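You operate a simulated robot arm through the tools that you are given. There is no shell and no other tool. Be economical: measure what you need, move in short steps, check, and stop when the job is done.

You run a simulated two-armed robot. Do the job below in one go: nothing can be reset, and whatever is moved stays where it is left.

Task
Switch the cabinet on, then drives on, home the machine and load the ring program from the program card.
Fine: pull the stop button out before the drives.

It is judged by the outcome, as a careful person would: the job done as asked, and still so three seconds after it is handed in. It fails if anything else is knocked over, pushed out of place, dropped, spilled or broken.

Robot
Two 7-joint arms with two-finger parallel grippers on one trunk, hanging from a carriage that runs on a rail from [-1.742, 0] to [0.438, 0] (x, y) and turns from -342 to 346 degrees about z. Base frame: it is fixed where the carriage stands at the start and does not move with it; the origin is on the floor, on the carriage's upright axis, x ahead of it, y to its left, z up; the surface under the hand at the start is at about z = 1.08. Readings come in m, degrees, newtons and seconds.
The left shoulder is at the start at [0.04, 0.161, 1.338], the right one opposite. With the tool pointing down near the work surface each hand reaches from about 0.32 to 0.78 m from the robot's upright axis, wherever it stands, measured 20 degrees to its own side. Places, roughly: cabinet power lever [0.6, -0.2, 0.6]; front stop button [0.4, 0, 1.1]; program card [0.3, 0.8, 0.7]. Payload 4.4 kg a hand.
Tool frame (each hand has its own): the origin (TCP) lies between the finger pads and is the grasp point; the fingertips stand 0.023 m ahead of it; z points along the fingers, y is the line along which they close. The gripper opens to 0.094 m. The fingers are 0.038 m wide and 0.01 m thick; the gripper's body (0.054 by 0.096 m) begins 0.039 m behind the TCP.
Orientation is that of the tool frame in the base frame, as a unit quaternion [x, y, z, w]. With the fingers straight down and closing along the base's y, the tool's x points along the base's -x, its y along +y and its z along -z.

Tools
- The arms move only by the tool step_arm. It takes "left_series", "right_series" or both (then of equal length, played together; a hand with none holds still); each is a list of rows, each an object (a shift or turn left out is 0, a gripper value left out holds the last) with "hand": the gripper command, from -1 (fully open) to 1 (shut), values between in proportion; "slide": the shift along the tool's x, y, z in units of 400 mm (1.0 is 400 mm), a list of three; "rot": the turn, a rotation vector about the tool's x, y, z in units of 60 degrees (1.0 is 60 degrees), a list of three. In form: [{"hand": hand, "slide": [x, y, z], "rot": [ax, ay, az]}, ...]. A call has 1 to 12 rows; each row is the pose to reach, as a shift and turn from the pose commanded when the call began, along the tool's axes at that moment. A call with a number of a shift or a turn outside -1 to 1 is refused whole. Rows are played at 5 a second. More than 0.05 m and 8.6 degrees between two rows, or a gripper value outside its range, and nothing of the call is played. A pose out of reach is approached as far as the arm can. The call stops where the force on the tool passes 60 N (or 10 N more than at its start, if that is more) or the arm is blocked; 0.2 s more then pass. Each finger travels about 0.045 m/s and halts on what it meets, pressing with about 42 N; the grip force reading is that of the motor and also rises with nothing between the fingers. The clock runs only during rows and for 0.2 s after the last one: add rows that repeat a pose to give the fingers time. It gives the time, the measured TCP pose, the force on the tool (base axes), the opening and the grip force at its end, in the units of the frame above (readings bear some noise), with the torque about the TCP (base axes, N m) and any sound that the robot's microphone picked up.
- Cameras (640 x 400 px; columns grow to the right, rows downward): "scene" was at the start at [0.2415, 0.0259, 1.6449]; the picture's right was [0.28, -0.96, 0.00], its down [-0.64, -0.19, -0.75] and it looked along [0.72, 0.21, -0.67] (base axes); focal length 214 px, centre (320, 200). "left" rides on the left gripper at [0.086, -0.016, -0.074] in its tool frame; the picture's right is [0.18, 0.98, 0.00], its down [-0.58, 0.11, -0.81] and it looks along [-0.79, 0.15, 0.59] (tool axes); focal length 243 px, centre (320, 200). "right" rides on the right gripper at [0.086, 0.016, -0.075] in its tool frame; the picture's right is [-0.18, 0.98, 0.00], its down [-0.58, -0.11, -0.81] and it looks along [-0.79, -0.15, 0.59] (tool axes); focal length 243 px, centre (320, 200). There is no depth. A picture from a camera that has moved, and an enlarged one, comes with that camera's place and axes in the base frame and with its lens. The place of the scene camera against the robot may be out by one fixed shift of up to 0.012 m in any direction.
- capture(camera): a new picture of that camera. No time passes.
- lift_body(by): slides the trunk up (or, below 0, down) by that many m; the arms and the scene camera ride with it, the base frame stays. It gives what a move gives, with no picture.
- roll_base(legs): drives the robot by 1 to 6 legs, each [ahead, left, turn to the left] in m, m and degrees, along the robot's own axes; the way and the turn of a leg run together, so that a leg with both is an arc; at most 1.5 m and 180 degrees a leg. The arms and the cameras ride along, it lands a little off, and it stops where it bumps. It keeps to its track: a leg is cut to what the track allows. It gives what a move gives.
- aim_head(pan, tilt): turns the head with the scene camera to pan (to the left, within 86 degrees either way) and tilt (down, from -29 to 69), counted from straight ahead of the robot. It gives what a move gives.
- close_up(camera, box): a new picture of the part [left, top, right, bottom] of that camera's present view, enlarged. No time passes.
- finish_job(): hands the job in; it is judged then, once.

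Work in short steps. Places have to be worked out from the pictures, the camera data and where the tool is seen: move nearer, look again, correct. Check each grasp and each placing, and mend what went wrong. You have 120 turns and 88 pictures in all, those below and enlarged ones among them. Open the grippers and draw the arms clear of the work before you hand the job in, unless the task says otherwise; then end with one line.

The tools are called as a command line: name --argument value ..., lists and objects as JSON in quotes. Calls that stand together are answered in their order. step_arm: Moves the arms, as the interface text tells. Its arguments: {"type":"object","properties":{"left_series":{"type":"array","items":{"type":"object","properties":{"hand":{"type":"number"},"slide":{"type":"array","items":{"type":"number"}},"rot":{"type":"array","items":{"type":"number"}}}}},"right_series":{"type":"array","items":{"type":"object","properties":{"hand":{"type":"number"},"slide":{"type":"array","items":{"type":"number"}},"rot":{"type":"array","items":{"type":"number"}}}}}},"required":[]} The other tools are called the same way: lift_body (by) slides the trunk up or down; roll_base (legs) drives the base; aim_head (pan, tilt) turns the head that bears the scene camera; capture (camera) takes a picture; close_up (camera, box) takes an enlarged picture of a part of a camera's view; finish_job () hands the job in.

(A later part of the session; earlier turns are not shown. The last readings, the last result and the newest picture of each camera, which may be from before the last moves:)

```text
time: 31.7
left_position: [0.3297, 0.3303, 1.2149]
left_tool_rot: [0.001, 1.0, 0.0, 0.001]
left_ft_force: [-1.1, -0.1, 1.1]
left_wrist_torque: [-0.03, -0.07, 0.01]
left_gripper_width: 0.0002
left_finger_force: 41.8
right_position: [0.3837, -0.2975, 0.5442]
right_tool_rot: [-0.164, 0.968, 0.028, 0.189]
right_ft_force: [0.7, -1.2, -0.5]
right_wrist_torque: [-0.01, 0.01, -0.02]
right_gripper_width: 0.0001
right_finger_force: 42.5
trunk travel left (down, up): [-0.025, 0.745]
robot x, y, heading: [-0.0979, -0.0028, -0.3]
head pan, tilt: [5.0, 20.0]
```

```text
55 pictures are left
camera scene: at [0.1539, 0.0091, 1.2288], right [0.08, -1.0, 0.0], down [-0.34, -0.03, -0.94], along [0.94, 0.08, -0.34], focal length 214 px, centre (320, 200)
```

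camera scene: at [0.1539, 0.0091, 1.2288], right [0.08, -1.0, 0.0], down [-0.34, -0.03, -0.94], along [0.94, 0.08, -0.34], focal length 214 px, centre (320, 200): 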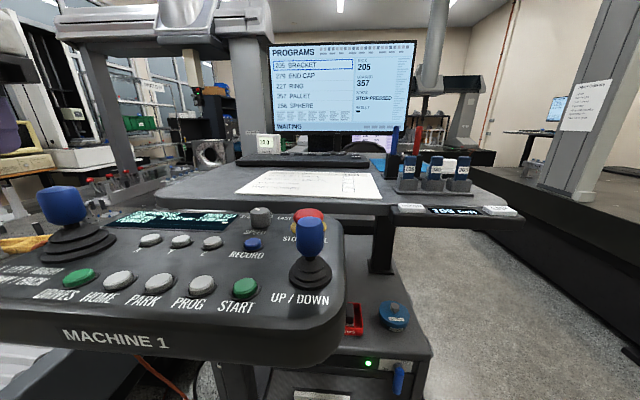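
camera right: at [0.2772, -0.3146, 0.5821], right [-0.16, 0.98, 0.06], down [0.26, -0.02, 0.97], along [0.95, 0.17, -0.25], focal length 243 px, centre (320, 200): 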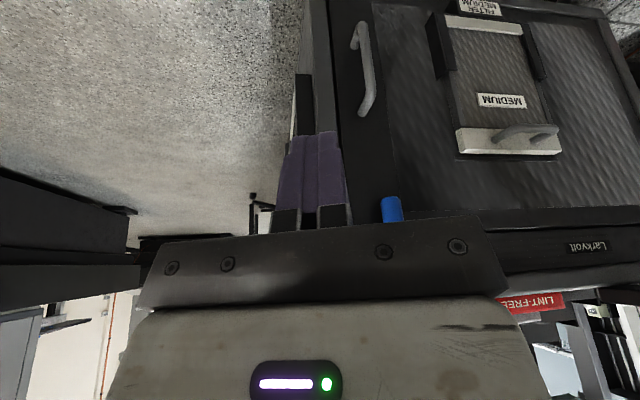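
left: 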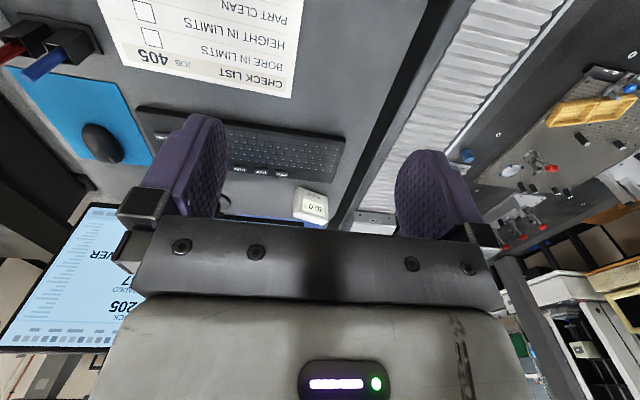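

The screen now says STOP PRESSED, so power is on. I take the right hand clear to the right, then raise the trunk back to working height.

step_arm --right_series '[{"slide": [0.029, -0.088, -0.011]}, {"slide": [0.058, -0.176, -0.022]}, {"slide": [0.087, -0.264, -0.034]}, {"slide": [0.116, -0.3525, -0.045]}, {"slide": [0.116, -0.3525, -0.045]}]'

lift_body --by 0.45

aim_head --pan 10 --tilt 50

capture --camera "scene"

```text
time: 32.9
left_position: [0.3302, 0.332, 1.2142]
left_tool_rot: [0.002, 1.0, 0.0, 0.001]
left_ft_force: [0.6, -0.1, 0.9]
left_wrist_torque: [0.02, 0.0, 0.02]
left_gripper_width: 0.0
left_finger_force: 42.0
right_position: [0.3843, -0.4468, 0.5414]
right_tool_rot: [-0.164, 0.968, 0.029, 0.189]
right_ft_force: [0.3, 0.2, -0.1]
right_wrist_torque: [-0.01, 0.0, -0.02]
right_gripper_width: 0.0
right_finger_force: 41.7
trunk travel left (down, up): [-0.025, 0.745]
robot x, y, heading: [-0.0965, -0.002, -0.2]
head pan, tilt: [5.0, 20.0]
```

```text
refused: 0.45 is not a number from -0.4 to 0.4
```

```text
time: 33.9
left_position: [0.3302, 0.33, 1.2154]
left_tool_rot: [0.002, 1.0, 0.001, 0.002]
left_ft_force: [0.4, -0.4, -0.1]
left_wrist_torque: [-0.01, 0.0, 0.0]
left_gripper_width: 0.0
left_finger_force: 42.3
right_position: [0.3839, -0.4472, 0.5439]
right_tool_rot: [-0.163, 0.968, 0.028, 0.189]
right_ft_force: [0.2, -0.1, 0.7]
right_wrist_torque: [-0.04, -0.04, -0.01]
right_gripper_width: 0.0
right_finger_force: 41.8
trunk travel left (down, up): [-0.025, 0.745]
robot x, y, heading: [-0.0992, 0.0001, -0.2]
head pan, tilt: [10.0, 50.0]
```

```text
54 pictures are left
camera scene: at [0.137, 0.0145, 1.1834], right [0.17, -0.99, 0.0], down [-0.75, -0.13, -0.64], along [0.63, 0.11, -0.77], focal length 214 px, centre (320, 200)
```

scene: 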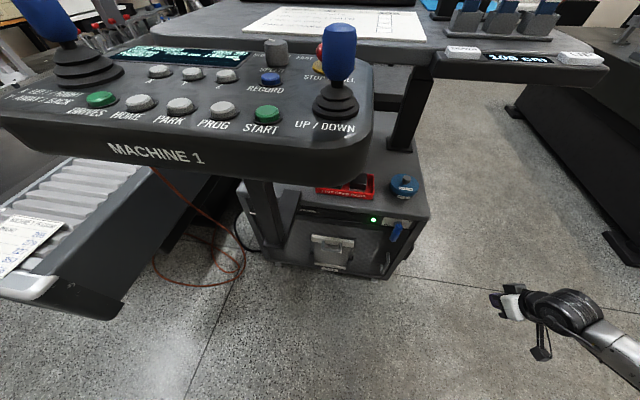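

I lift the trunk by 0.4 and look again from above.

lift_body --by 0.4

aim_head --pan 10 --tilt 55

capture --camera "scene"

```text
time: 37.7
left_position: [0.3296, 0.3301, 1.6145]
left_tool_rot: [0.002, 1.0, 0.0, 0.002]
left_ft_force: [-0.2, -0.4, 0.1]
left_wrist_torque: [0.0, 0.0, -0.03]
left_gripper_width: 0.0002
left_finger_force: 41.9
right_position: [0.3839, -0.447, 0.9434]
right_tool_rot: [-0.165, 0.968, 0.028, 0.189]
right_ft_force: [-0.3, 0.3, 0.3]
right_wrist_torque: [0.0, -0.01, -0.01]
right_gripper_width: 0.0
right_finger_force: 41.8
trunk travel left (down, up): [-0.425, 0.345]
robot x, y, heading: [-0.1024, -0.001, -0.5]
head pan, tilt: [10.0, 50.0]
```

```text
time: 38.4
left_position: [0.3299, 0.3302, 1.6156]
left_tool_rot: [0.001, 1.0, 0.001, 0.001]
left_ft_force: [-0.2, -0.3, -0.5]
left_wrist_torque: [0.0, -0.01, -0.01]
left_gripper_width: 0.0
left_finger_force: 42.0
right_position: [0.3841, -0.4477, 0.9431]
right_tool_rot: [-0.164, 0.968, 0.029, 0.189]
right_ft_force: [0.2, 0.0, 0.0]
right_wrist_torque: [0.01, 0.03, -0.01]
right_gripper_width: 0.0001
right_finger_force: 41.6
trunk travel left (down, up): [-0.425, 0.345]
robot x, y, heading: [-0.0991, -0.0002, -0.2]
head pan, tilt: [10.0, 55.0]
```

```text
53 pictures are left
camera scene: at [0.1322, 0.0137, 1.5768], right [0.17, -0.99, 0.0], down [-0.81, -0.14, -0.57], along [0.57, 0.1, -0.82], focal length 214 px, centre (320, 200)
```

scene: 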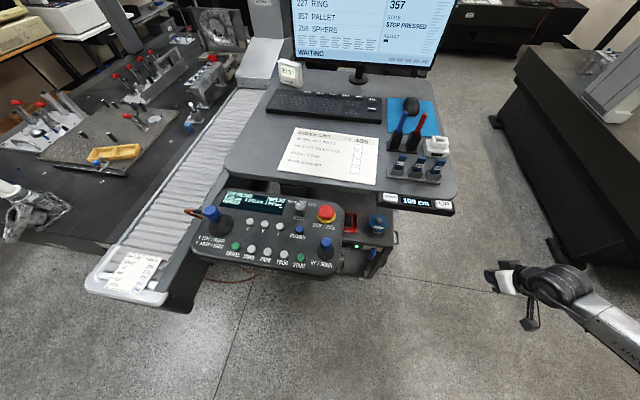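

I enlarge the pendant to locate the stop button and keys precisely.

close_up --camera "scene" --box '[190, 180, 360, 285]'

```text
3.76 times, centred on (275, 232) of scene
camera zoom: at [0.1322, 0.0137, 1.5768], right [0.17, -0.99, 0.0], down [-0.81, -0.14, -0.57], along [0.57, 0.1, -0.82], focal length 807 px, centre (489, 78)
```

zoom: 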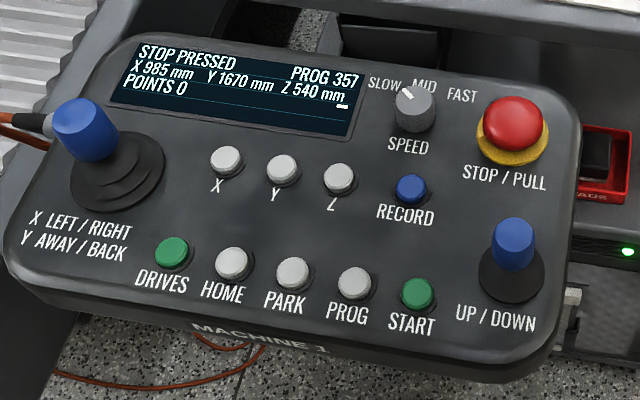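

From two views: stop-button top at about [0.419, 0.046, 1.122], DRIVES [0.30, 0.245, 1.097], HOME [0.30, 0.207, 1.095]; the pendant top is flat. I raise the right hand, turn it straight down and part-open it.

step_arm --right_series '[{"hand": -0.4, "slide": [-0.04, 0, -0.1]}, {"slide": [-0.08, 0, -0.2], "rot": [0.008, 0.052, 0.045]}, {"slide": [-0.12, 0, -0.3], "rot": [0.016, 0.104, 0.09]}, {"slide": [-0.16, 0, -0.4], "rot": [0.024, 0.156, 0.135]}, {"slide": [-0.2, 0, -0.5], "rot": [0.032, 0.208, 0.18]}, {"slide": [-0.24, 0, -0.6], "rot": [0.04, 0.26, 0.225]}, {"slide": [-0.28, 0, -0.7], "rot": [0.048, 0.312, 0.27]}, {"slide": [-0.32, 0, -0.8], "rot": [0.056, 0.363, 0.314]}, {"slide": [-0.32, 0, -0.8], "rot": [0.056, 0.363, 0.314]}]'

```text
time: 40.4
left_position: [0.3291, 0.3306, 1.6138]
left_tool_rot: [0.001, 1.0, 0.0, 0.001]
left_ft_force: [0.4, -0.6, -0.3]
left_wrist_torque: [0.0, 0.0, 0.02]
left_gripper_width: 0.0
left_finger_force: 41.8
right_position: [0.3792, -0.4441, 1.2868]
right_tool_rot: [-0.001, 1.0, -0.001, 0.0]
right_ft_force: [0.6, -1.0, 1.2]
right_wrist_torque: [0.04, 0.02, 0.02]
right_gripper_width: 0.0657
right_finger_force: 0.0
trunk travel left (down, up): [-0.425, 0.345]
robot x, y, heading: [-0.101, -0.0055, -0.2]
head pan, tilt: [10.0, 55.0]
```

The hand points straight down, open 66 mm. I bring it left at this height toward the stop button.

step_arm --right_series '[{"slide": [-0.01, 0.0975, 0]}, {"slide": [-0.02, 0.195, 0]}, {"slide": [-0.03, 0.2925, 0]}, {"slide": [-0.04, 0.39, 0]}, {"slide": [-0.05, 0.4875, 0]}, {"slide": [-0.06, 0.585, 0]}, {"slide": [-0.07, 0.6825, 0]}, {"slide": [-0.08, 0.78, 0]}, {"slide": [-0.09, 0.8775, 0]}, {"slide": [-0.1, 0.975, 0]}, {"slide": [-0.1, 0.975, 0]}]'

capture --camera "right"

capture --camera "scene"

```text
time: 42.8
left_position: [0.3306, 0.3311, 1.6132]
left_tool_rot: [0.002, 1.0, 0.001, 0.001]
left_ft_force: [0.1, 0.4, -0.1]
left_wrist_torque: [0.01, -0.02, 0.03]
left_gripper_width: 0.0001
left_finger_force: 42.1
right_position: [0.4243, -0.0575, 1.2871]
right_tool_rot: [-0.001, 1.0, -0.001, 0.0]
right_ft_force: [0.3, -0.7, -0.5]
right_wrist_torque: [0.0, -0.01, 0.01]
right_gripper_width: 0.0658
right_finger_force: 0.0
trunk travel left (down, up): [-0.425, 0.345]
robot x, y, heading: [-0.1039, 0.0009, -0.1]
head pan, tilt: [10.0, 55.0]
```

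```text
51 pictures are left
camera right: at [0.3371, -0.0401, 1.3627], right [0.18, 0.98, 0.0], down [0.58, -0.11, 0.81], along [0.79, -0.15, -0.59], focal length 243 px, centre (320, 200)
```

right: 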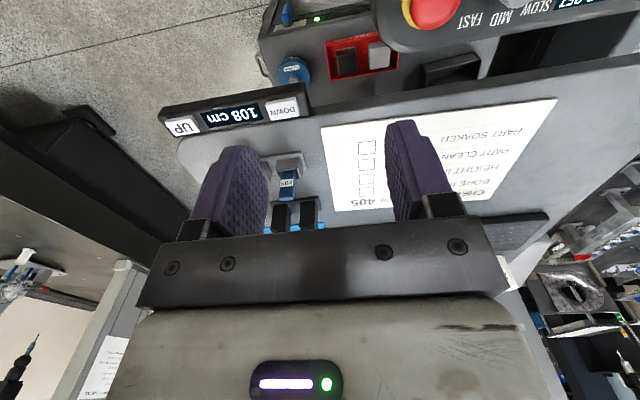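

```text
50 pictures are left
camera scene: at [0.1321, 0.0136, 1.5768], right [0.17, -0.99, 0.0], down [-0.81, -0.14, -0.57], along [0.57, 0.1, -0.82], focal length 214 px, centre (320, 200)
```

scene: 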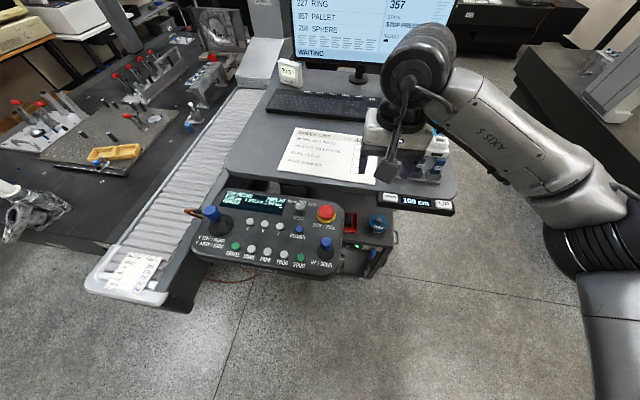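

The right camera sees the button where predicted. I move above it, still about 8 cm clear of the surface.

step_arm --right_series '[{"slide": [0.004, 0.09, 0]}, {"slide": [0.008, 0.18, 0.0]}, {"slide": [0.013, 0.26, 0]}, {"slide": [0.013, 0.26, 0.08]}, {"slide": [0.013, 0.26, 0.16]}, {"slide": [0.013, 0.26, 0.2]}, {"slide": [0.013, 0.26, 0.2]}]'

close_up --camera "scene" --box '[240, 130, 440, 270]'

capture --camera "right"

```text
time: 44.4
left_position: [0.3296, 0.331, 1.6145]
left_tool_rot: [0.002, 1.0, 0.0, 0.002]
left_ft_force: [0.3, 0.4, -0.4]
left_wrist_torque: [0.0, 0.02, -0.01]
left_gripper_width: 0.0
left_finger_force: 41.9
right_position: [0.4181, 0.0476, 1.2078]
right_tool_rot: [0.0, 1.0, -0.001, 0.002]
right_ft_force: [0.6, 0.8, 0.0]
right_wrist_torque: [0.0, 0.0, 0.03]
right_gripper_width: 0.0657
right_finger_force: 0.1
trunk travel left (down, up): [-0.425, 0.345]
robot x, y, heading: [-0.099, 0.0018, -0.2]
head pan, tilt: [10.0, 55.0]
```

```text
2.86 times, centred on (340, 200) of scene
camera zoom: at [0.1322, 0.0136, 1.5768], right [0.17, -0.99, 0.0], down [-0.81, -0.14, -0.57], along [0.57, 0.1, -0.82], focal length 613 px, centre (263, 200)
```

zoom: 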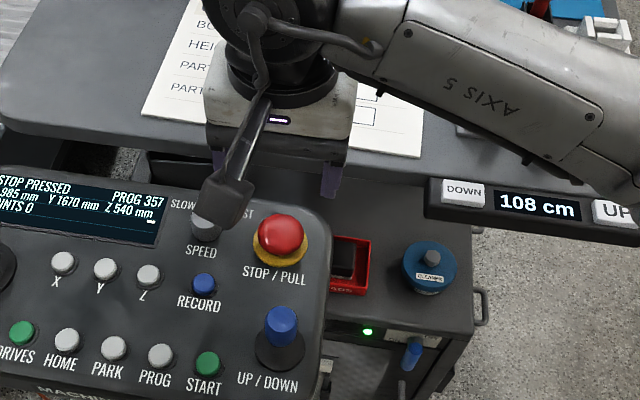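

```text
48 pictures are left
camera right: at [0.3315, 0.0647, 1.2833], right [0.18, 0.98, 0.0], down [0.58, -0.11, 0.81], along [0.79, -0.15, -0.59], focal length 243 px, centre (320, 200)
```

right: 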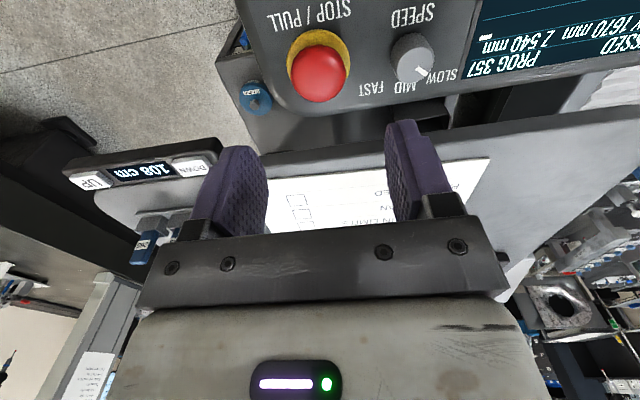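

The right camera puts the button's centre at about [0.415, 0.048], under the fingers. I narrow the opening to 58 mm and descend until the tips are at z about 1.10.

step_arm --right_series '[{"hand": -0.24, "slide": [0.006, 0, 0.05]}, {"slide": [0.006, 0, 0.1]}, {"slide": [0.006, 0, 0.15]}, {"slide": [0.006, 0, 0.185]}, {"slide": [0.006, 0, 0.2125]}, {"slide": [0.006, 0, 0.2125]}]'

capture --camera "right"

close_up --camera "scene" --box '[270, 150, 390, 270]'

```text
time: 45.8
left_position: [0.3291, 0.3295, 1.6144]
left_tool_rot: [0.002, 1.0, 0.0, 0.001]
left_ft_force: [0.7, -0.4, 0.2]
left_wrist_torque: [0.0, 0.02, 0.01]
left_gripper_width: 0.0
left_finger_force: 42.1
right_position: [0.4161, 0.0486, 1.1204]
right_tool_rot: [-0.001, 1.0, -0.001, 0.0]
right_ft_force: [0.5, -0.3, 1.0]
right_wrist_torque: [0.03, -0.02, 0.04]
right_gripper_width: 0.0583
right_finger_force: 0.1
trunk travel left (down, up): [-0.425, 0.345]
robot x, y, heading: [-0.099, 0.001, -0.5]
head pan, tilt: [10.0, 55.0]
```

```text
47 pictures are left
camera right: at [0.3295, 0.0652, 1.196], right [0.18, 0.98, 0.0], down [0.58, -0.11, 0.81], along [0.79, -0.15, -0.59], focal length 243 px, centre (320, 200)
```

right: 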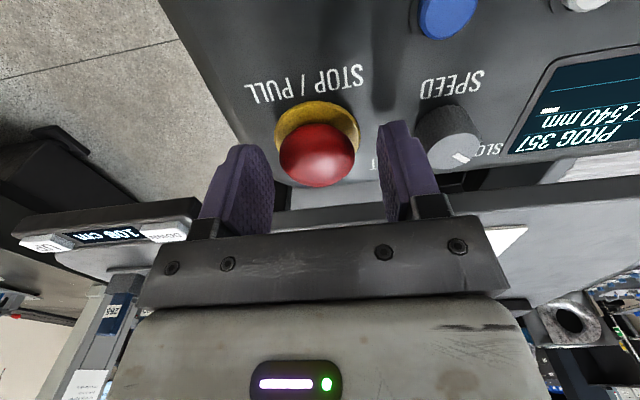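

```text
3.33 times, centred on (330, 210) of scene
camera zoom: at [0.1322, 0.0136, 1.5768], right [0.17, -0.99, 0.0], down [-0.81, -0.14, -0.57], along [0.57, 0.1, -0.82], focal length 715 px, centre (287, 167)
```

zoom: 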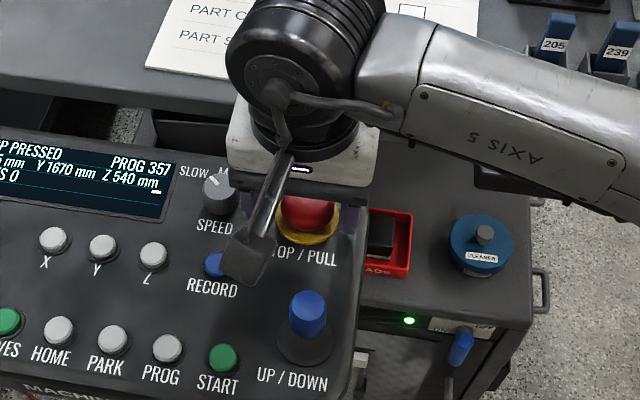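

The dome sits centred between the fingers at tip height. I go 4 mm lower and close on it.

step_arm --right_series '[{"hand": -0.24, "slide": [0, 0, 0.01]}, {"hand": 0.6, "slide": [0, 0, 0.01]}, {"hand": 1, "slide": [0, 0, 0.01]}, {"hand": 1, "slide": [0, 0, 0.01]}, {"hand": 1, "slide": [0, 0, 0.01]}]'

```text
time: 47.0
left_position: [0.3305, 0.329, 1.614]
left_tool_rot: [0.002, 1.0, -0.002, 0.001]
left_ft_force: [-0.6, -0.2, -0.3]
left_wrist_torque: [0.02, 0.07, 0.0]
left_gripper_width: 0.0001
left_finger_force: 41.9
right_position: [0.4148, 0.0449, 1.1172]
right_tool_rot: [0.0, 1.0, -0.002, 0.001]
right_ft_force: [-1.5, -15.4, 2.2]
right_wrist_torque: [-0.36, 0.23, -0.36]
right_gripper_width: 0.0415
right_finger_force: 45.3
trunk travel left (down, up): [-0.425, 0.345]
robot x, y, heading: [-0.1002, -0.0058, -0.1]
head pan, tilt: [10.0, 55.0]
```

The dome is held at 41.5 mm. I pull straight up in small steps.

step_arm --right_series '[{"hand": 1, "slide": [0, -0.006, -0.0125]}, {"slide": [0, -0.006, -0.025]}, {"slide": [0, -0.006, -0.0375]}, {"slide": [0, -0.006, -0.05]}, {"slide": [0, -0.006, -0.05]}]'

close_up --camera "scene" --box '[190, 150, 390, 280]'

```text
time: 48.1
left_position: [0.3299, 0.3315, 1.6149]
left_tool_rot: [0.002, 1.0, -0.001, 0.002]
left_ft_force: [0.1, 0.2, 0.0]
left_wrist_torque: [0.0, -0.01, 0.01]
left_gripper_width: 0.0
left_finger_force: 42.4
right_position: [0.4147, 0.0471, 1.1401]
right_tool_rot: [-0.002, 1.0, 0.0, 0.001]
right_ft_force: [0.3, 0.7, -0.4]
right_wrist_torque: [0.03, -0.01, -0.04]
right_gripper_width: 0.0001
right_finger_force: 42.7
trunk travel left (down, up): [-0.425, 0.345]
robot x, y, heading: [-0.1006, -0.0005, 0.1]
head pan, tilt: [10.0, 55.0]
```

```text
3.08 times, centred on (290, 215) of scene
camera zoom: at [0.1318, 0.0135, 1.5772], right [0.17, -0.99, 0.0], down [-0.81, -0.14, -0.57], along [0.56, 0.1, -0.82], focal length 660 px, centre (412, 154)
```

zoom: 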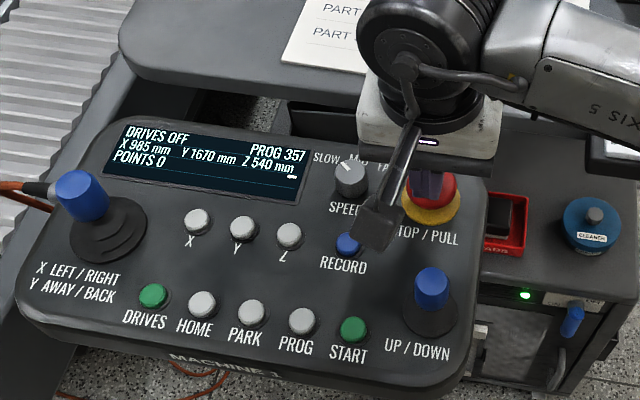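

The display now reads DRIVES OFF: the stop button is out. I lift the right hand clear and take it off to the right.

step_arm --right_series '[{"slide": [0, 0, -0.1]}, {"slide": [0, 0, -0.2]}, {"slide": [0, 0, -0.3]}, {"slide": [0, -0.11, -0.33]}, {"slide": [0, -0.22, -0.36]}, {"slide": [0, -0.33, -0.36]}, {"slide": [0, -0.44, -0.36]}, {"slide": [0, -0.55, -0.36]}, {"slide": [0, -0.66, -0.36]}, {"slide": [0, -0.77, -0.36]}, {"slide": [0, -0.88, -0.36]}, {"slide": [0, -0.98, -0.36]}]'

step_arm --left_series '[{"hand": 1, "slide": [0, 0, 0]}]'

capture --camera "left"

capture --camera "scene"

```text
time: 50.8
left_position: [0.3301, 0.3293, 1.615]
left_tool_rot: [0.001, 1.0, -0.001, 0.002]
left_ft_force: [0.9, 0.4, -0.3]
left_wrist_torque: [0.01, 0.01, 0.05]
left_gripper_width: 0.0
left_finger_force: 42.1
right_position: [0.4137, -0.346, 1.2822]
right_tool_rot: [-0.002, 1.0, -0.002, 0.001]
right_ft_force: [0.3, -0.2, -0.7]
right_wrist_torque: [0.0, 0.01, 0.02]
right_gripper_width: 0.0
right_finger_force: 42.2
trunk travel left (down, up): [-0.425, 0.345]
robot x, y, heading: [-0.098, -0.0018, -0.4]
head pan, tilt: [10.0, 55.0]
```

```text
time: 51.1
left_position: [0.3293, 0.33, 1.6133]
left_tool_rot: [0.002, 1.0, -0.001, 0.003]
left_ft_force: [0.7, 0.5, 0.6]
left_wrist_torque: [0.04, 0.02, 0.02]
left_gripper_width: 0.0
left_finger_force: 41.9
right_position: [0.4157, -0.3462, 1.2829]
right_tool_rot: [0.0, 1.0, -0.001, 0.001]
right_ft_force: [-1.0, 0.7, -0.3]
right_wrist_torque: [-0.03, -0.01, 0.01]
right_gripper_width: 0.0
right_finger_force: 42.5
trunk travel left (down, up): [-0.425, 0.345]
robot x, y, heading: [-0.0965, -0.0011, -0.0]
head pan, tilt: [10.0, 55.0]
```

```text
44 pictures are left
camera left: at [0.2432, 0.3137, 1.6875], right [-0.18, 0.98, 0.0], down [0.58, 0.11, 0.81], along [0.8, 0.15, -0.59], focal length 243 px, centre (320, 200)
```

left: 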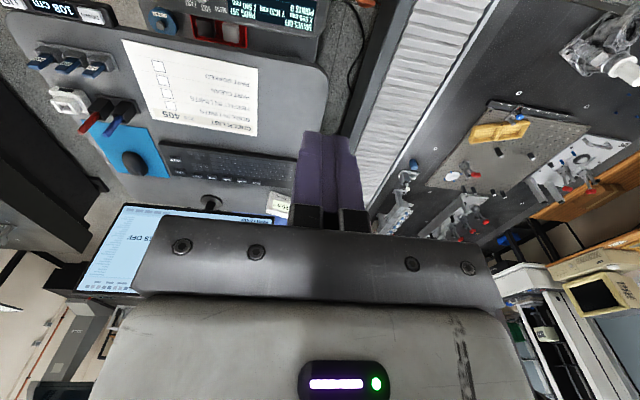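

```text
43 pictures are left
camera scene: at [0.1322, 0.0136, 1.5768], right [0.17, -0.99, 0.0], down [-0.81, -0.14, -0.57], along [0.57, 0.1, -0.82], focal length 214 px, centre (320, 200)
```

scene: 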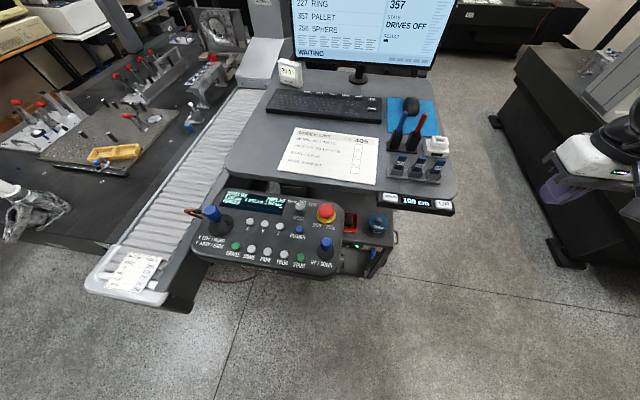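

The pendant and screen both read DRIVES OFF. I bring the closed left hand down over DRIVES to about 13 cm above it, offset slightly toward me to stay clear of the joystick.

step_arm --left_series '[{"hand": 1, "slide": [0.01, -0.024, 0.1]}, {"slide": [0.02, -0.048, 0.2]}, {"slide": [0.03, -0.072, 0.3]}, {"slide": [0.04, -0.096, 0.4]}, {"slide": [0.05, -0.12, 0.5]}, {"slide": [0.06, -0.145, 0.6]}, {"slide": [0.07, -0.17, 0.7]}, {"slide": [0.08, -0.194, 0.8]}, {"slide": [0.0925, -0.2175, 0.9075]}, {"slide": [0.0925, -0.2175, 0.9075]}]'

capture --camera "left"

close_up --camera "scene" --box '[180, 160, 360, 280]'

```text
time: 53.4
left_position: [0.2954, 0.2438, 1.249]
left_tool_rot: [0.002, 1.0, -0.001, 0.002]
left_ft_force: [0.4, -0.8, -0.9]
left_wrist_torque: [-0.02, 0.01, 0.01]
left_gripper_width: 0.0002
left_finger_force: 41.9
right_position: [0.415, -0.3461, 1.2836]
right_tool_rot: [-0.001, 1.0, -0.001, 0.0]
right_ft_force: [0.0, 0.2, 0.1]
right_wrist_torque: [-0.01, -0.03, 0.0]
right_gripper_width: 0.0002
right_finger_force: 42.5
trunk travel left (down, up): [-0.425, 0.345]
robot x, y, heading: [-0.1032, 0.0039, -0.0]
head pan, tilt: [10.0, 55.0]
```

```text
42 pictures are left
camera left: at [0.2083, 0.2262, 1.3221], right [-0.18, 0.98, 0.0], down [0.58, 0.11, 0.81], along [0.8, 0.15, -0.59], focal length 243 px, centre (320, 200)
```

left: 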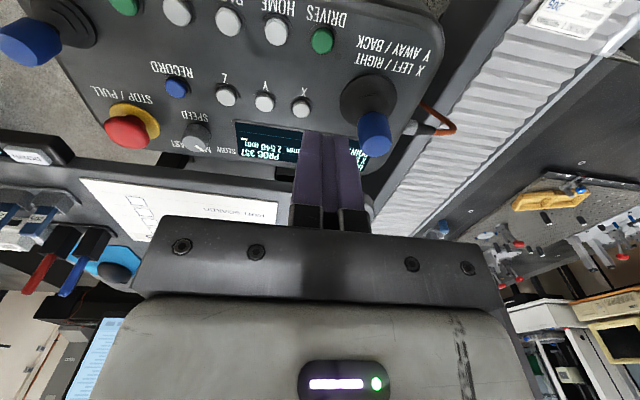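

```text
3.33 times, centred on (270, 220) of scene
camera zoom: at [0.1322, 0.0138, 1.5768], right [0.17, -0.99, 0.0], down [-0.81, -0.14, -0.57], along [0.57, 0.1, -0.82], focal length 715 px, centre (487, 133)
```

zoom: 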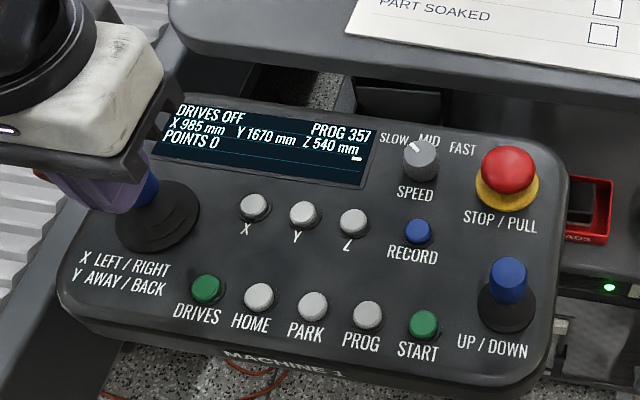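

The left camera puts DRIVES at [0.292, 0.243] and HOME at [0.292, 0.207]. I go down on DRIVES, the last part in small steps.

step_arm --left_series '[{"slide": [0.02, 0, 0.1]}, {"slide": [0.02, 0, 0.2]}, {"slide": [0.02, 0, 0.28]}, {"slide": [0.02, 0, 0.305]}, {"slide": [0.02, 0, 0.3175]}, {"slide": [0.02, 0, 0.325]}, {"slide": [0.02, 0, 0.325]}]'

close_up --camera "scene" --box '[180, 160, 360, 280]'

```text
time: 55.0
left_position: [0.2874, 0.2435, 1.12]
left_tool_rot: [0.002, 1.0, 0.001, 0.002]
left_ft_force: [0.2, 0.1, -0.2]
left_wrist_torque: [-0.01, -0.01, 0.01]
left_gripper_width: 0.0
left_finger_force: 41.9
right_position: [0.4144, -0.3459, 1.2827]
right_tool_rot: [-0.001, 1.0, -0.001, 0.0]
right_ft_force: [0.4, -0.1, 0.1]
right_wrist_torque: [0.0, 0.02, -0.02]
right_gripper_width: 0.0
right_finger_force: 42.2
trunk travel left (down, up): [-0.425, 0.345]
robot x, y, heading: [-0.1003, -0.002, -0.2]
head pan, tilt: [10.0, 55.0]
```

```text
3.33 times, centred on (270, 220) of scene
camera zoom: at [0.1322, 0.0137, 1.5768], right [0.17, -0.99, 0.0], down [-0.81, -0.14, -0.57], along [0.57, 0.1, -0.82], focal length 715 px, centre (487, 133)
```

zoom: 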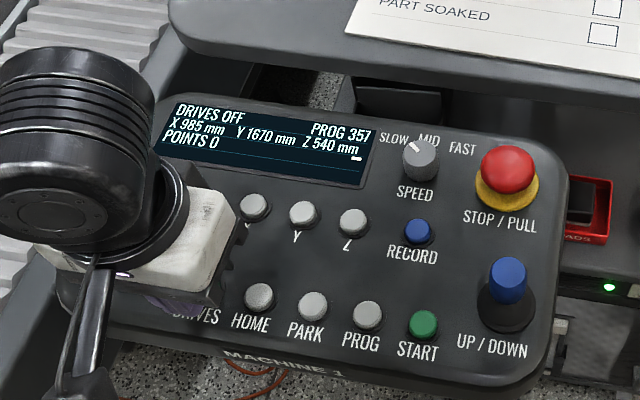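

No contact yet at tip height 1.097. I go down another 12 mm in small steps.

step_arm --left_series '[{"slide": [0, 0, 0.006]}, {"slide": [0, 0, 0.012]}, {"slide": [0, 0, 0.018]}, {"slide": [0, 0, 0.024]}, {"slide": [0, 0, 0.03]}]'

close_up --camera "scene" --box '[180, 160, 360, 280]'

```text
time: 56.1
left_position: [0.2869, 0.2429, 1.1085]
left_tool_rot: [0.002, 1.0, -0.001, 0.002]
left_ft_force: [1.0, 0.6, 1.4]
left_wrist_torque: [0.01, 0.02, 0.01]
left_gripper_width: 0.0001
left_finger_force: 42.0
right_position: [0.4142, -0.3462, 1.2825]
right_tool_rot: [0.0, 1.0, -0.002, 0.001]
right_ft_force: [-0.6, 0.2, 0.3]
right_wrist_torque: [-0.04, -0.03, 0.02]
right_gripper_width: 0.0002
right_finger_force: 43.1
trunk travel left (down, up): [-0.425, 0.345]
robot x, y, heading: [-0.0999, 0.0009, -0.1]
head pan, tilt: [10.0, 55.0]
```

```text
3.33 times, centred on (270, 220) of scene
camera zoom: at [0.1322, 0.0137, 1.5769], right [0.17, -0.99, 0.0], down [-0.81, -0.14, -0.57], along [0.57, 0.1, -0.82], focal length 715 px, centre (487, 133)
```

zoom: 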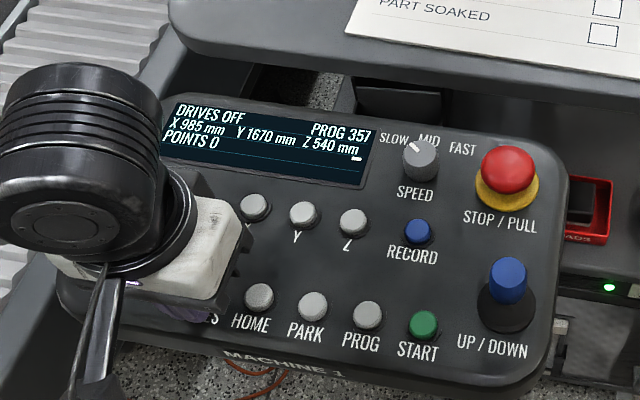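

Barely any force yet; I press a further 8 mm in 2 mm steps.

step_arm --left_series '[{"slide": [0, 0, 0.005]}, {"slide": [0, 0, 0.01]}, {"slide": [0, 0, 0.015]}, {"slide": [0, 0, 0.02]}]'

close_up --camera "scene" --box '[180, 160, 360, 280]'

close_up --camera "left" --box '[220, 60, 420, 240]'

```text
time: 57.1
left_position: [0.2863, 0.2432, 1.1063]
left_tool_rot: [0.003, 1.0, -0.002, 0.007]
left_ft_force: [-9.4, 0.9, 25.7]
left_wrist_torque: [0.04, 0.14, 0.1]
left_gripper_width: 0.0
left_finger_force: 42.5
right_position: [0.4131, -0.3439, 1.2826]
right_tool_rot: [-0.001, 1.0, -0.001, 0.001]
right_ft_force: [0.8, 0.1, 0.8]
right_wrist_torque: [-0.01, -0.02, -0.01]
right_gripper_width: 0.0
right_finger_force: 42.1
trunk travel left (down, up): [-0.425, 0.345]
robot x, y, heading: [-0.1009, 0.001, -0.4]
head pan, tilt: [10.0, 55.0]
heard: click
stopped in row 4 (left hand): the force on the tool passed its limit at 65 N (the readings are from after the stop); the commanded pose is now the measured one
```

```text
3.33 times, centred on (270, 220) of scene
camera zoom: at [0.1317, 0.0144, 1.5766], right [0.17, -0.99, 0.0], down [-0.81, -0.14, -0.57], along [0.57, 0.1, -0.82], focal length 715 px, centre (487, 133)
```

zoom: 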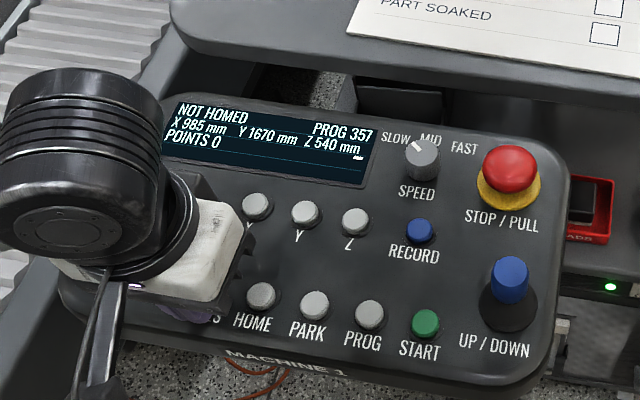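

```text
2.22 times, centred on (320, 150) of left
camera zoom: at [0.1992, 0.227, 1.1787], right [-0.18, 0.98, -0.01], down [0.57, 0.11, 0.81], along [0.8, 0.14, -0.58], focal length 539 px, centre (320, 311)
```

zoom: 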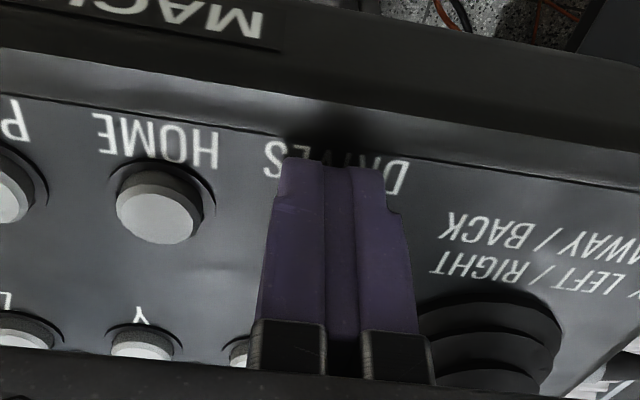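

A click and the display says NOT HOMED: drives are on. I lift off, shift over HOME, and look left to make sure the machine's travel is free of my arm before homing.

step_arm --left_series '[{"slide": [0, 0, -0.05]}, {"slide": [-0.005, 0, -0.1]}, {"slide": [-0.005, -0.0915, -0.1]}, {"slide": [-0.005, -0.0915, -0.1]}]'

aim_head --pan 45 --tilt 20

capture --camera "scene"

```text
time: 58.1
left_position: [0.2871, 0.2051, 1.144]
left_tool_rot: [0.002, 1.0, -0.001, 0.005]
left_ft_force: [0.2, 0.0, -0.4]
left_wrist_torque: [0.01, 0.02, 0.01]
left_gripper_width: 0.0
left_finger_force: 41.9
right_position: [0.4137, -0.3449, 1.2817]
right_tool_rot: [-0.001, 1.0, -0.001, 0.001]
right_ft_force: [-0.4, -0.6, -0.1]
right_wrist_torque: [0.03, -0.03, 0.0]
right_gripper_width: 0.0001
right_finger_force: 42.8
trunk travel left (down, up): [-0.425, 0.345]
robot x, y, heading: [-0.1042, -0.0012, -0.4]
head pan, tilt: [10.0, 55.0]
```

```text
time: 59.2
left_position: [0.2874, 0.2063, 1.1465]
left_tool_rot: [0.003, 1.0, -0.002, 0.005]
left_ft_force: [0.1, -1.1, 0.0]
left_wrist_torque: [-0.01, 0.01, -0.02]
left_gripper_width: 0.0
left_finger_force: 41.9
right_position: [0.4146, -0.3461, 1.2825]
right_tool_rot: [-0.001, 1.0, -0.001, 0.0]
right_ft_force: [-0.5, -0.5, 0.3]
right_wrist_torque: [0.02, 0.02, 0.01]
right_gripper_width: 0.0
right_finger_force: 42.5
trunk travel left (down, up): [-0.425, 0.345]
robot x, y, heading: [-0.1008, -0.001, -0.3]
head pan, tilt: [45.0, 20.0]
```

```text
36 pictures are left
camera scene: at [0.127, 0.067, 1.6288], right [0.7, -0.71, 0.0], down [-0.24, -0.24, -0.94], along [0.67, 0.66, -0.34], focal length 214 px, centre (320, 200)
```

scene: 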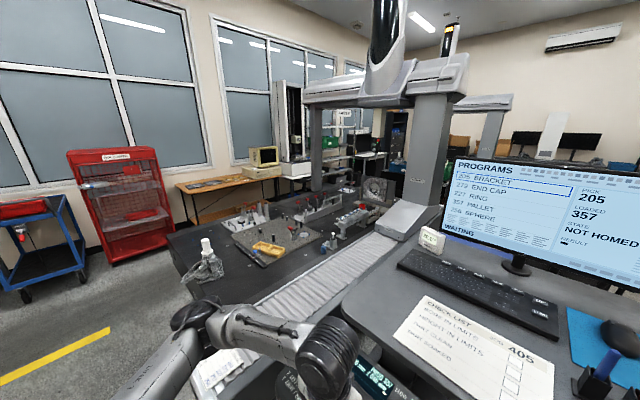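

The machine's bridge is well away down the table, so my arm at the pendant is clear. I press HOME with the closed left fingers and lift off straight after.

step_arm --left_series '[{"slide": [0, 0, 0.05]}, {"slide": [0, 0, 0.085]}, {"slide": [0, 0, 0.094]}, {"slide": [0, 0, 0.1]}, {"slide": [0, 0, 0.105]}, {"slide": [0, 0, 0.109]}, {"slide": [0, 0, 0.109]}, {"slide": [0, 0, 0.08]}, {"slide": [0, 0, 0.0]}, {"slide": [0, 0, -0.1]}]'

capture --camera "scene"

```text
time: 60.5
left_position: [0.2886, 0.2053, 1.1051]
left_tool_rot: [0.004, 1.0, -0.005, 0.011]
left_ft_force: [-11.1, -0.7, 24.9]
left_wrist_torque: [0.02, 0.23, 0.08]
left_gripper_width: 0.0
left_finger_force: 41.8
right_position: [0.4141, -0.3449, 1.2826]
right_tool_rot: [-0.001, 1.0, -0.002, 0.0]
right_ft_force: [-0.2, 0.4, -0.5]
right_wrist_torque: [0.01, -0.01, 0.01]
right_gripper_width: 0.0
right_finger_force: 42.1
trunk travel left (down, up): [-0.425, 0.345]
robot x, y, heading: [-0.1003, -0.0004, -0.3]
head pan, tilt: [45.0, 20.0]
heard: click
stopped in row 6 (left hand): the force on the tool passed its limit at 65 N (the readings are from after the stop); the commanded pose is now the measured one
```

```text
35 pictures are left
camera scene: at [0.1264, 0.0675, 1.6287], right [0.7, -0.71, 0.0], down [-0.24, -0.24, -0.94], along [0.67, 0.66, -0.34], focal length 214 px, centre (320, 200)
```

scene: 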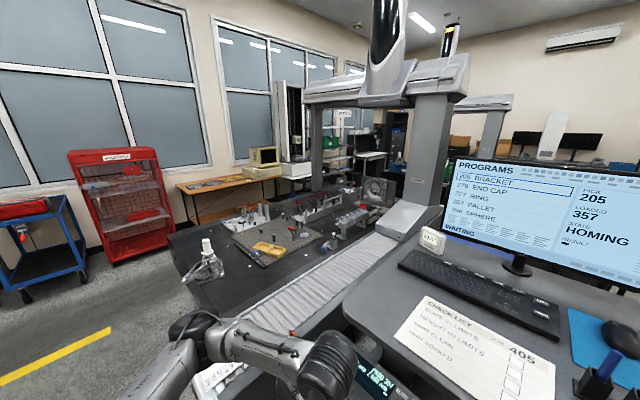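

Clicked and the screen shows HOMING. I lift the left hand clear and watch.

step_arm --left_series '[{"slide": [0, 0, -0.06]}, {"slide": [0, 0, -0.15]}, {"slide": [0.0, 0, -0.25]}, {"slide": [0, 0, -0.35]}, {"slide": [0, 0, -0.4]}, {"slide": [0, 0, -0.4]}]'

aim_head --pan 25 --tilt 35

capture --camera "scene"

```text
time: 61.9
left_position: [0.2849, 0.2051, 1.263]
left_tool_rot: [0.004, 1.0, -0.005, 0.009]
left_ft_force: [0.3, -1.0, -0.6]
left_wrist_torque: [-0.04, 0.0, 0.03]
left_gripper_width: 0.0
left_finger_force: 42.1
right_position: [0.414, -0.3449, 1.282]
right_tool_rot: [0.0, 1.0, 0.0, 0.002]
right_ft_force: [-0.3, -0.2, 0.2]
right_wrist_torque: [-0.01, -0.02, -0.01]
right_gripper_width: 0.0
right_finger_force: 42.5
trunk travel left (down, up): [-0.425, 0.345]
robot x, y, heading: [-0.0985, 0.0012, -0.1]
head pan, tilt: [45.0, 20.0]
```

```text
time: 62.7
left_position: [0.286, 0.2058, 1.2631]
left_tool_rot: [0.004, 1.0, -0.004, 0.009]
left_ft_force: [0.2, -0.4, 0.4]
left_wrist_torque: [-0.03, -0.01, 0.04]
left_gripper_width: 0.0
left_finger_force: 41.4
right_position: [0.4136, -0.345, 1.2818]
right_tool_rot: [-0.001, 1.0, -0.001, 0.001]
right_ft_force: [0.9, -0.3, -0.5]
right_wrist_torque: [0.01, 0.0, -0.01]
right_gripper_width: 0.0
right_finger_force: 42.1
trunk travel left (down, up): [-0.425, 0.345]
robot x, y, heading: [-0.1026, -0.0002, -0.1]
head pan, tilt: [25.0, 35.0]
```

```text
34 pictures are left
camera scene: at [0.1405, 0.0385, 1.6051], right [0.42, -0.91, 0.0], down [-0.52, -0.24, -0.82], along [0.74, 0.34, -0.57], focal length 214 px, centre (320, 200)
```

scene: 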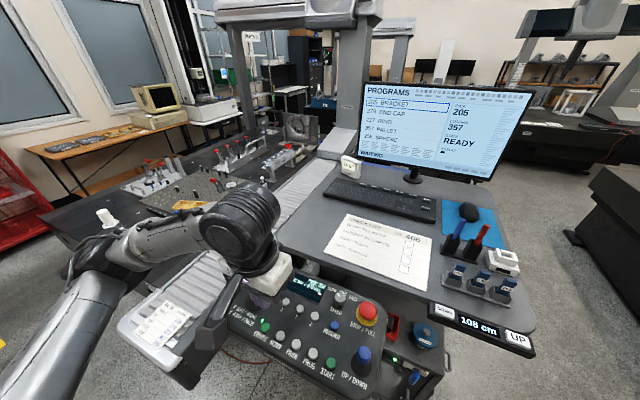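

The screen says READY, so it is homed. The keyboard keys lie at x 0.91–0.98, so I must drive forward; first I look straight down to see whether the trunk would clear the pendant.

aim_head --pan 0 --tilt 69

capture --camera "scene"

```text
time: 63.7
left_position: [0.2866, 0.206, 1.2639]
left_tool_rot: [0.003, 1.0, -0.005, 0.008]
left_ft_force: [-0.4, 0.3, 0.2]
left_wrist_torque: [-0.02, 0.0, -0.02]
left_gripper_width: 0.0
left_finger_force: 42.5
right_position: [0.4143, -0.3454, 1.2836]
right_tool_rot: [-0.001, 1.0, -0.001, 0.001]
right_ft_force: [0.5, -0.2, 0.4]
right_wrist_torque: [0.02, -0.01, -0.03]
right_gripper_width: 0.0
right_finger_force: 41.9
trunk travel left (down, up): [-0.425, 0.345]
robot x, y, heading: [-0.1023, -0.001, -0.2]
head pan, tilt: [0.0, 68.8]
```

```text
33 pictures are left
camera scene: at [0.1165, 0.0013, 1.5614], right [0.0, -1.0, 0.0], down [-0.93, 0.0, -0.36], along [0.36, 0.0, -0.93], focal length 214 px, centre (320, 200)
```

scene: 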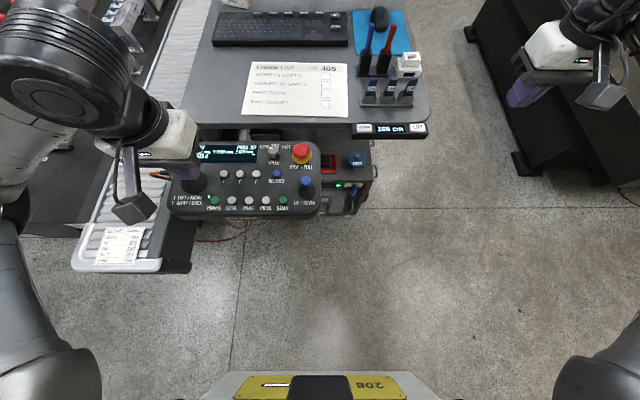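

The trunk's front is about 0.13 m ahead of the axis and the pendant's edge is at x 0.265, so I can drive 0.18 m forward without any overlap, then reach the keys with a forward-tilted tool. I do that and look at the keyboard.

roll_base --legs '[[0.18, 0, 0]]'

aim_head --pan 0 --tilt 45

capture --camera "scene"

capture --camera "left"

```text
time: 65.2
left_position: [0.469, 0.2066, 1.2635]
left_tool_rot: [0.005, 1.0, -0.004, 0.009]
left_ft_force: [0.6, 0.2, 0.7]
left_wrist_torque: [0.01, 0.01, 0.03]
left_gripper_width: 0.0001
left_finger_force: 41.7
right_position: [0.596, -0.3464, 1.2835]
right_tool_rot: [-0.001, 1.0, -0.002, 0.001]
right_ft_force: [-0.5, -0.3, 0.2]
right_wrist_torque: [0.01, -0.01, 0.03]
right_gripper_width: 0.0
right_finger_force: 42.1
trunk travel left (down, up): [-0.425, 0.345]
robot x, y, heading: [0.0812, -0.0034, -0.3]
head pan, tilt: [0.0, 68.8]
```

```text
time: 66.1
left_position: [0.4686, 0.2069, 1.2629]
left_tool_rot: [0.005, 1.0, -0.004, 0.008]
left_ft_force: [-0.4, -0.6, -0.4]
left_wrist_torque: [0.01, 0.01, 0.0]
left_gripper_width: 0.0
left_finger_force: 41.7
right_position: [0.5957, -0.3469, 1.2831]
right_tool_rot: [0.0, 1.0, -0.001, 0.001]
right_ft_force: [-0.4, -0.4, 0.1]
right_wrist_torque: [0.0, 0.0, 0.02]
right_gripper_width: 0.0
right_finger_force: 42.8
trunk travel left (down, up): [-0.425, 0.345]
robot x, y, heading: [0.076, -0.0002, -0.2]
head pan, tilt: [0.0, 45.0]
```

```text
32 pictures are left
camera scene: at [0.3238, 0.001, 1.5902], right [-0.01, -1.0, 0.0], down [-0.71, 0.0, -0.71], along [0.71, 0.0, -0.71], focal length 214 px, centre (320, 200)
```

scene: 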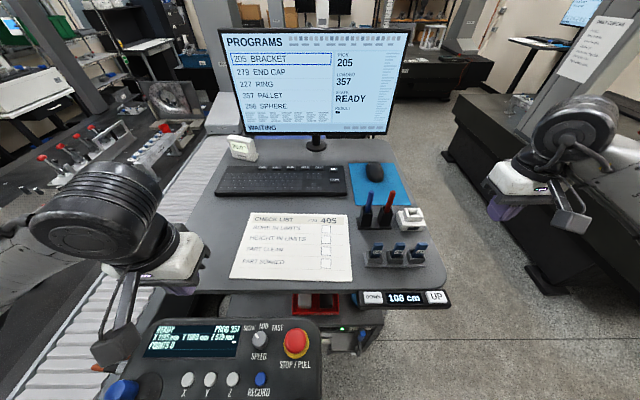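

```text
31 pictures are left
camera left: at [0.3809, 0.19, 1.335], right [-0.18, 0.98, -0.01], down [0.57, 0.11, 0.82], along [0.8, 0.14, -0.58], focal length 243 px, centre (320, 200)
```

left: 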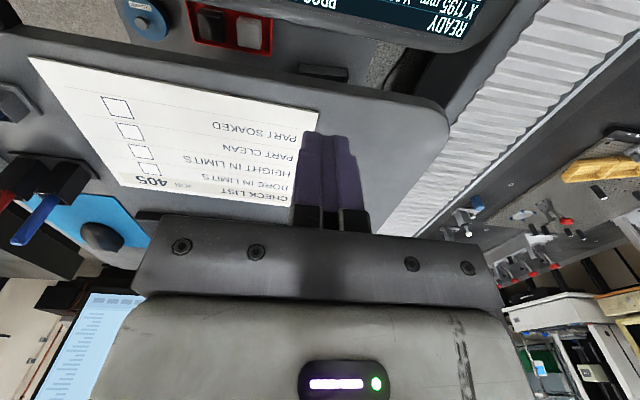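

I enlarge the keyboard from here to triangulate the keys.

close_up --camera "scene" --box '[210, 130, 370, 210]'

```text
4.00 times, centred on (290, 170) of scene
camera zoom: at [0.3238, 0.001, 1.5902], right [-0.01, -1.0, 0.0], down [-0.71, 0.0, -0.71], along [0.71, 0.0, -0.71], focal length 858 px, centre (440, 320)
```

zoom: 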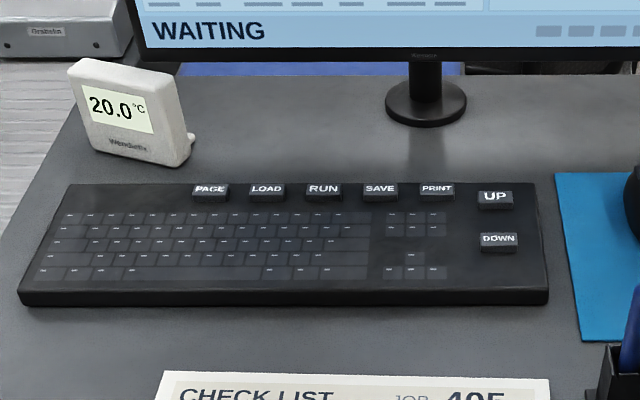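

The keys (DOWN about [0.905, -0.052], LOAD about [0.98, 0.163]) need more reach; turning the base left would bring the right shoulder forward, but I want to know how low the trunk hangs. I swing the right hand back and turn it to look across at the trunk and pendant.

step_arm --right_series '[{"slide": [0.08, -0.04, 0], "rot": [0, 0, -0.11]}, {"slide": [0.16, -0.08, 0], "rot": [0, 0, -0.22]}, {"slide": [0.24, -0.12, 0], "rot": [0, 0, -0.33]}, {"slide": [0.32, -0.16, 0], "rot": [0, 0, -0.44]}, {"slide": [0.4, -0.2, 0], "rot": [0, 0, -0.55]}, {"slide": [0.48, -0.24, 0], "rot": [0, 0, -0.66]}, {"slide": [0.56, -0.28, 0], "rot": [0, 0, -0.77]}, {"slide": [0.64, -0.32, 0], "rot": [0, 0, -0.88]}, {"slide": [0.7, -0.36, 0], "rot": [0, 0, -1.0]}, {"slide": [0.7, -0.36, 0], "rot": [0, 0, -1.0]}]'

capture --camera "right"

```text
time: 68.3
left_position: [0.4686, 0.2055, 1.2632]
left_tool_rot: [0.004, 1.0, -0.005, 0.009]
left_ft_force: [-0.5, 0.8, 0.2]
left_wrist_torque: [0.0, -0.04, -0.01]
left_gripper_width: 0.0001
left_finger_force: 42.2
right_position: [0.3079, -0.3501, 1.2977]
right_tool_rot: [-0.501, 0.866, -0.001, -0.001]
right_ft_force: [-0.3, -0.3, -0.2]
right_wrist_torque: [0.01, -0.03, -0.01]
right_gripper_width: 0.0
right_finger_force: 42.9
right hand out of reach, approached as far as the arm can: row 6, 7, 8, 9, 10
trunk travel left (down, up): [-0.425, 0.345]
robot x, y, heading: [0.0808, -0.0007, -0.3]
head pan, tilt: [0.0, 45.0]
```

```text
29 pictures are left
camera right: at [0.2527, -0.416, 1.3733], right [-0.76, 0.65, 0.0], down [0.38, 0.45, 0.81], along [0.52, 0.61, -0.59], focal length 243 px, centre (320, 200)
```

right: 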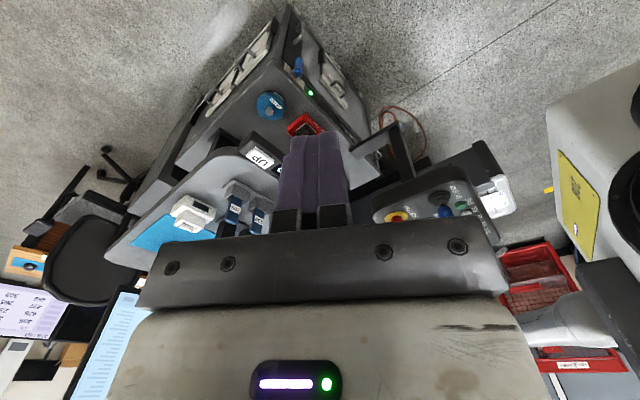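

The right camera shows the trunk's lower edge at around z 0.9–1.1, so it would foul the pendant at this height but clears it when raised 0.3 m. I raise the trunk and look across again before driving.

lift_body --by 0.32

capture --camera "right"

```text
time: 71.5
left_position: [0.4694, 0.2054, 1.5836]
left_tool_rot: [0.005, 1.0, -0.004, 0.008]
left_ft_force: [-0.7, 0.3, 0.8]
left_wrist_torque: [0.01, -0.01, -0.02]
left_gripper_width: 0.0
left_finger_force: 42.4
right_position: [0.3111, -0.351, 1.6167]
right_tool_rot: [-0.5, 0.866, -0.001, -0.001]
right_ft_force: [-0.4, -0.4, 0.1]
right_wrist_torque: [0.03, 0.02, -0.03]
right_gripper_width: 0.0003
right_finger_force: 41.8
trunk travel left (down, up): [-0.745, 0.025]
robot x, y, heading: [0.0825, -0.0033, -0.3]
head pan, tilt: [0.0, 45.0]
```

```text
28 pictures are left
camera right: at [0.2534, -0.416, 1.6934], right [-0.76, 0.65, 0.0], down [0.38, 0.45, 0.81], along [0.52, 0.61, -0.59], focal length 243 px, centre (320, 200)
```

right: 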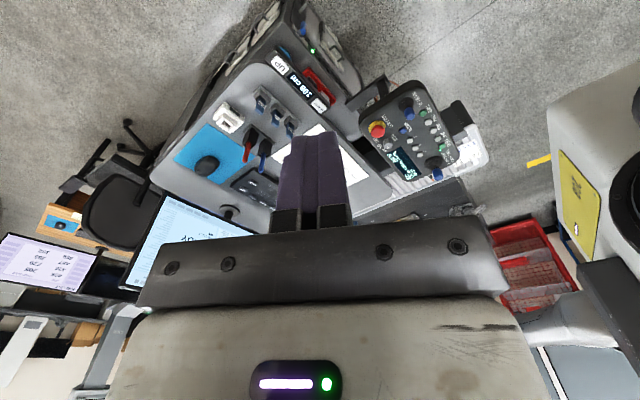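

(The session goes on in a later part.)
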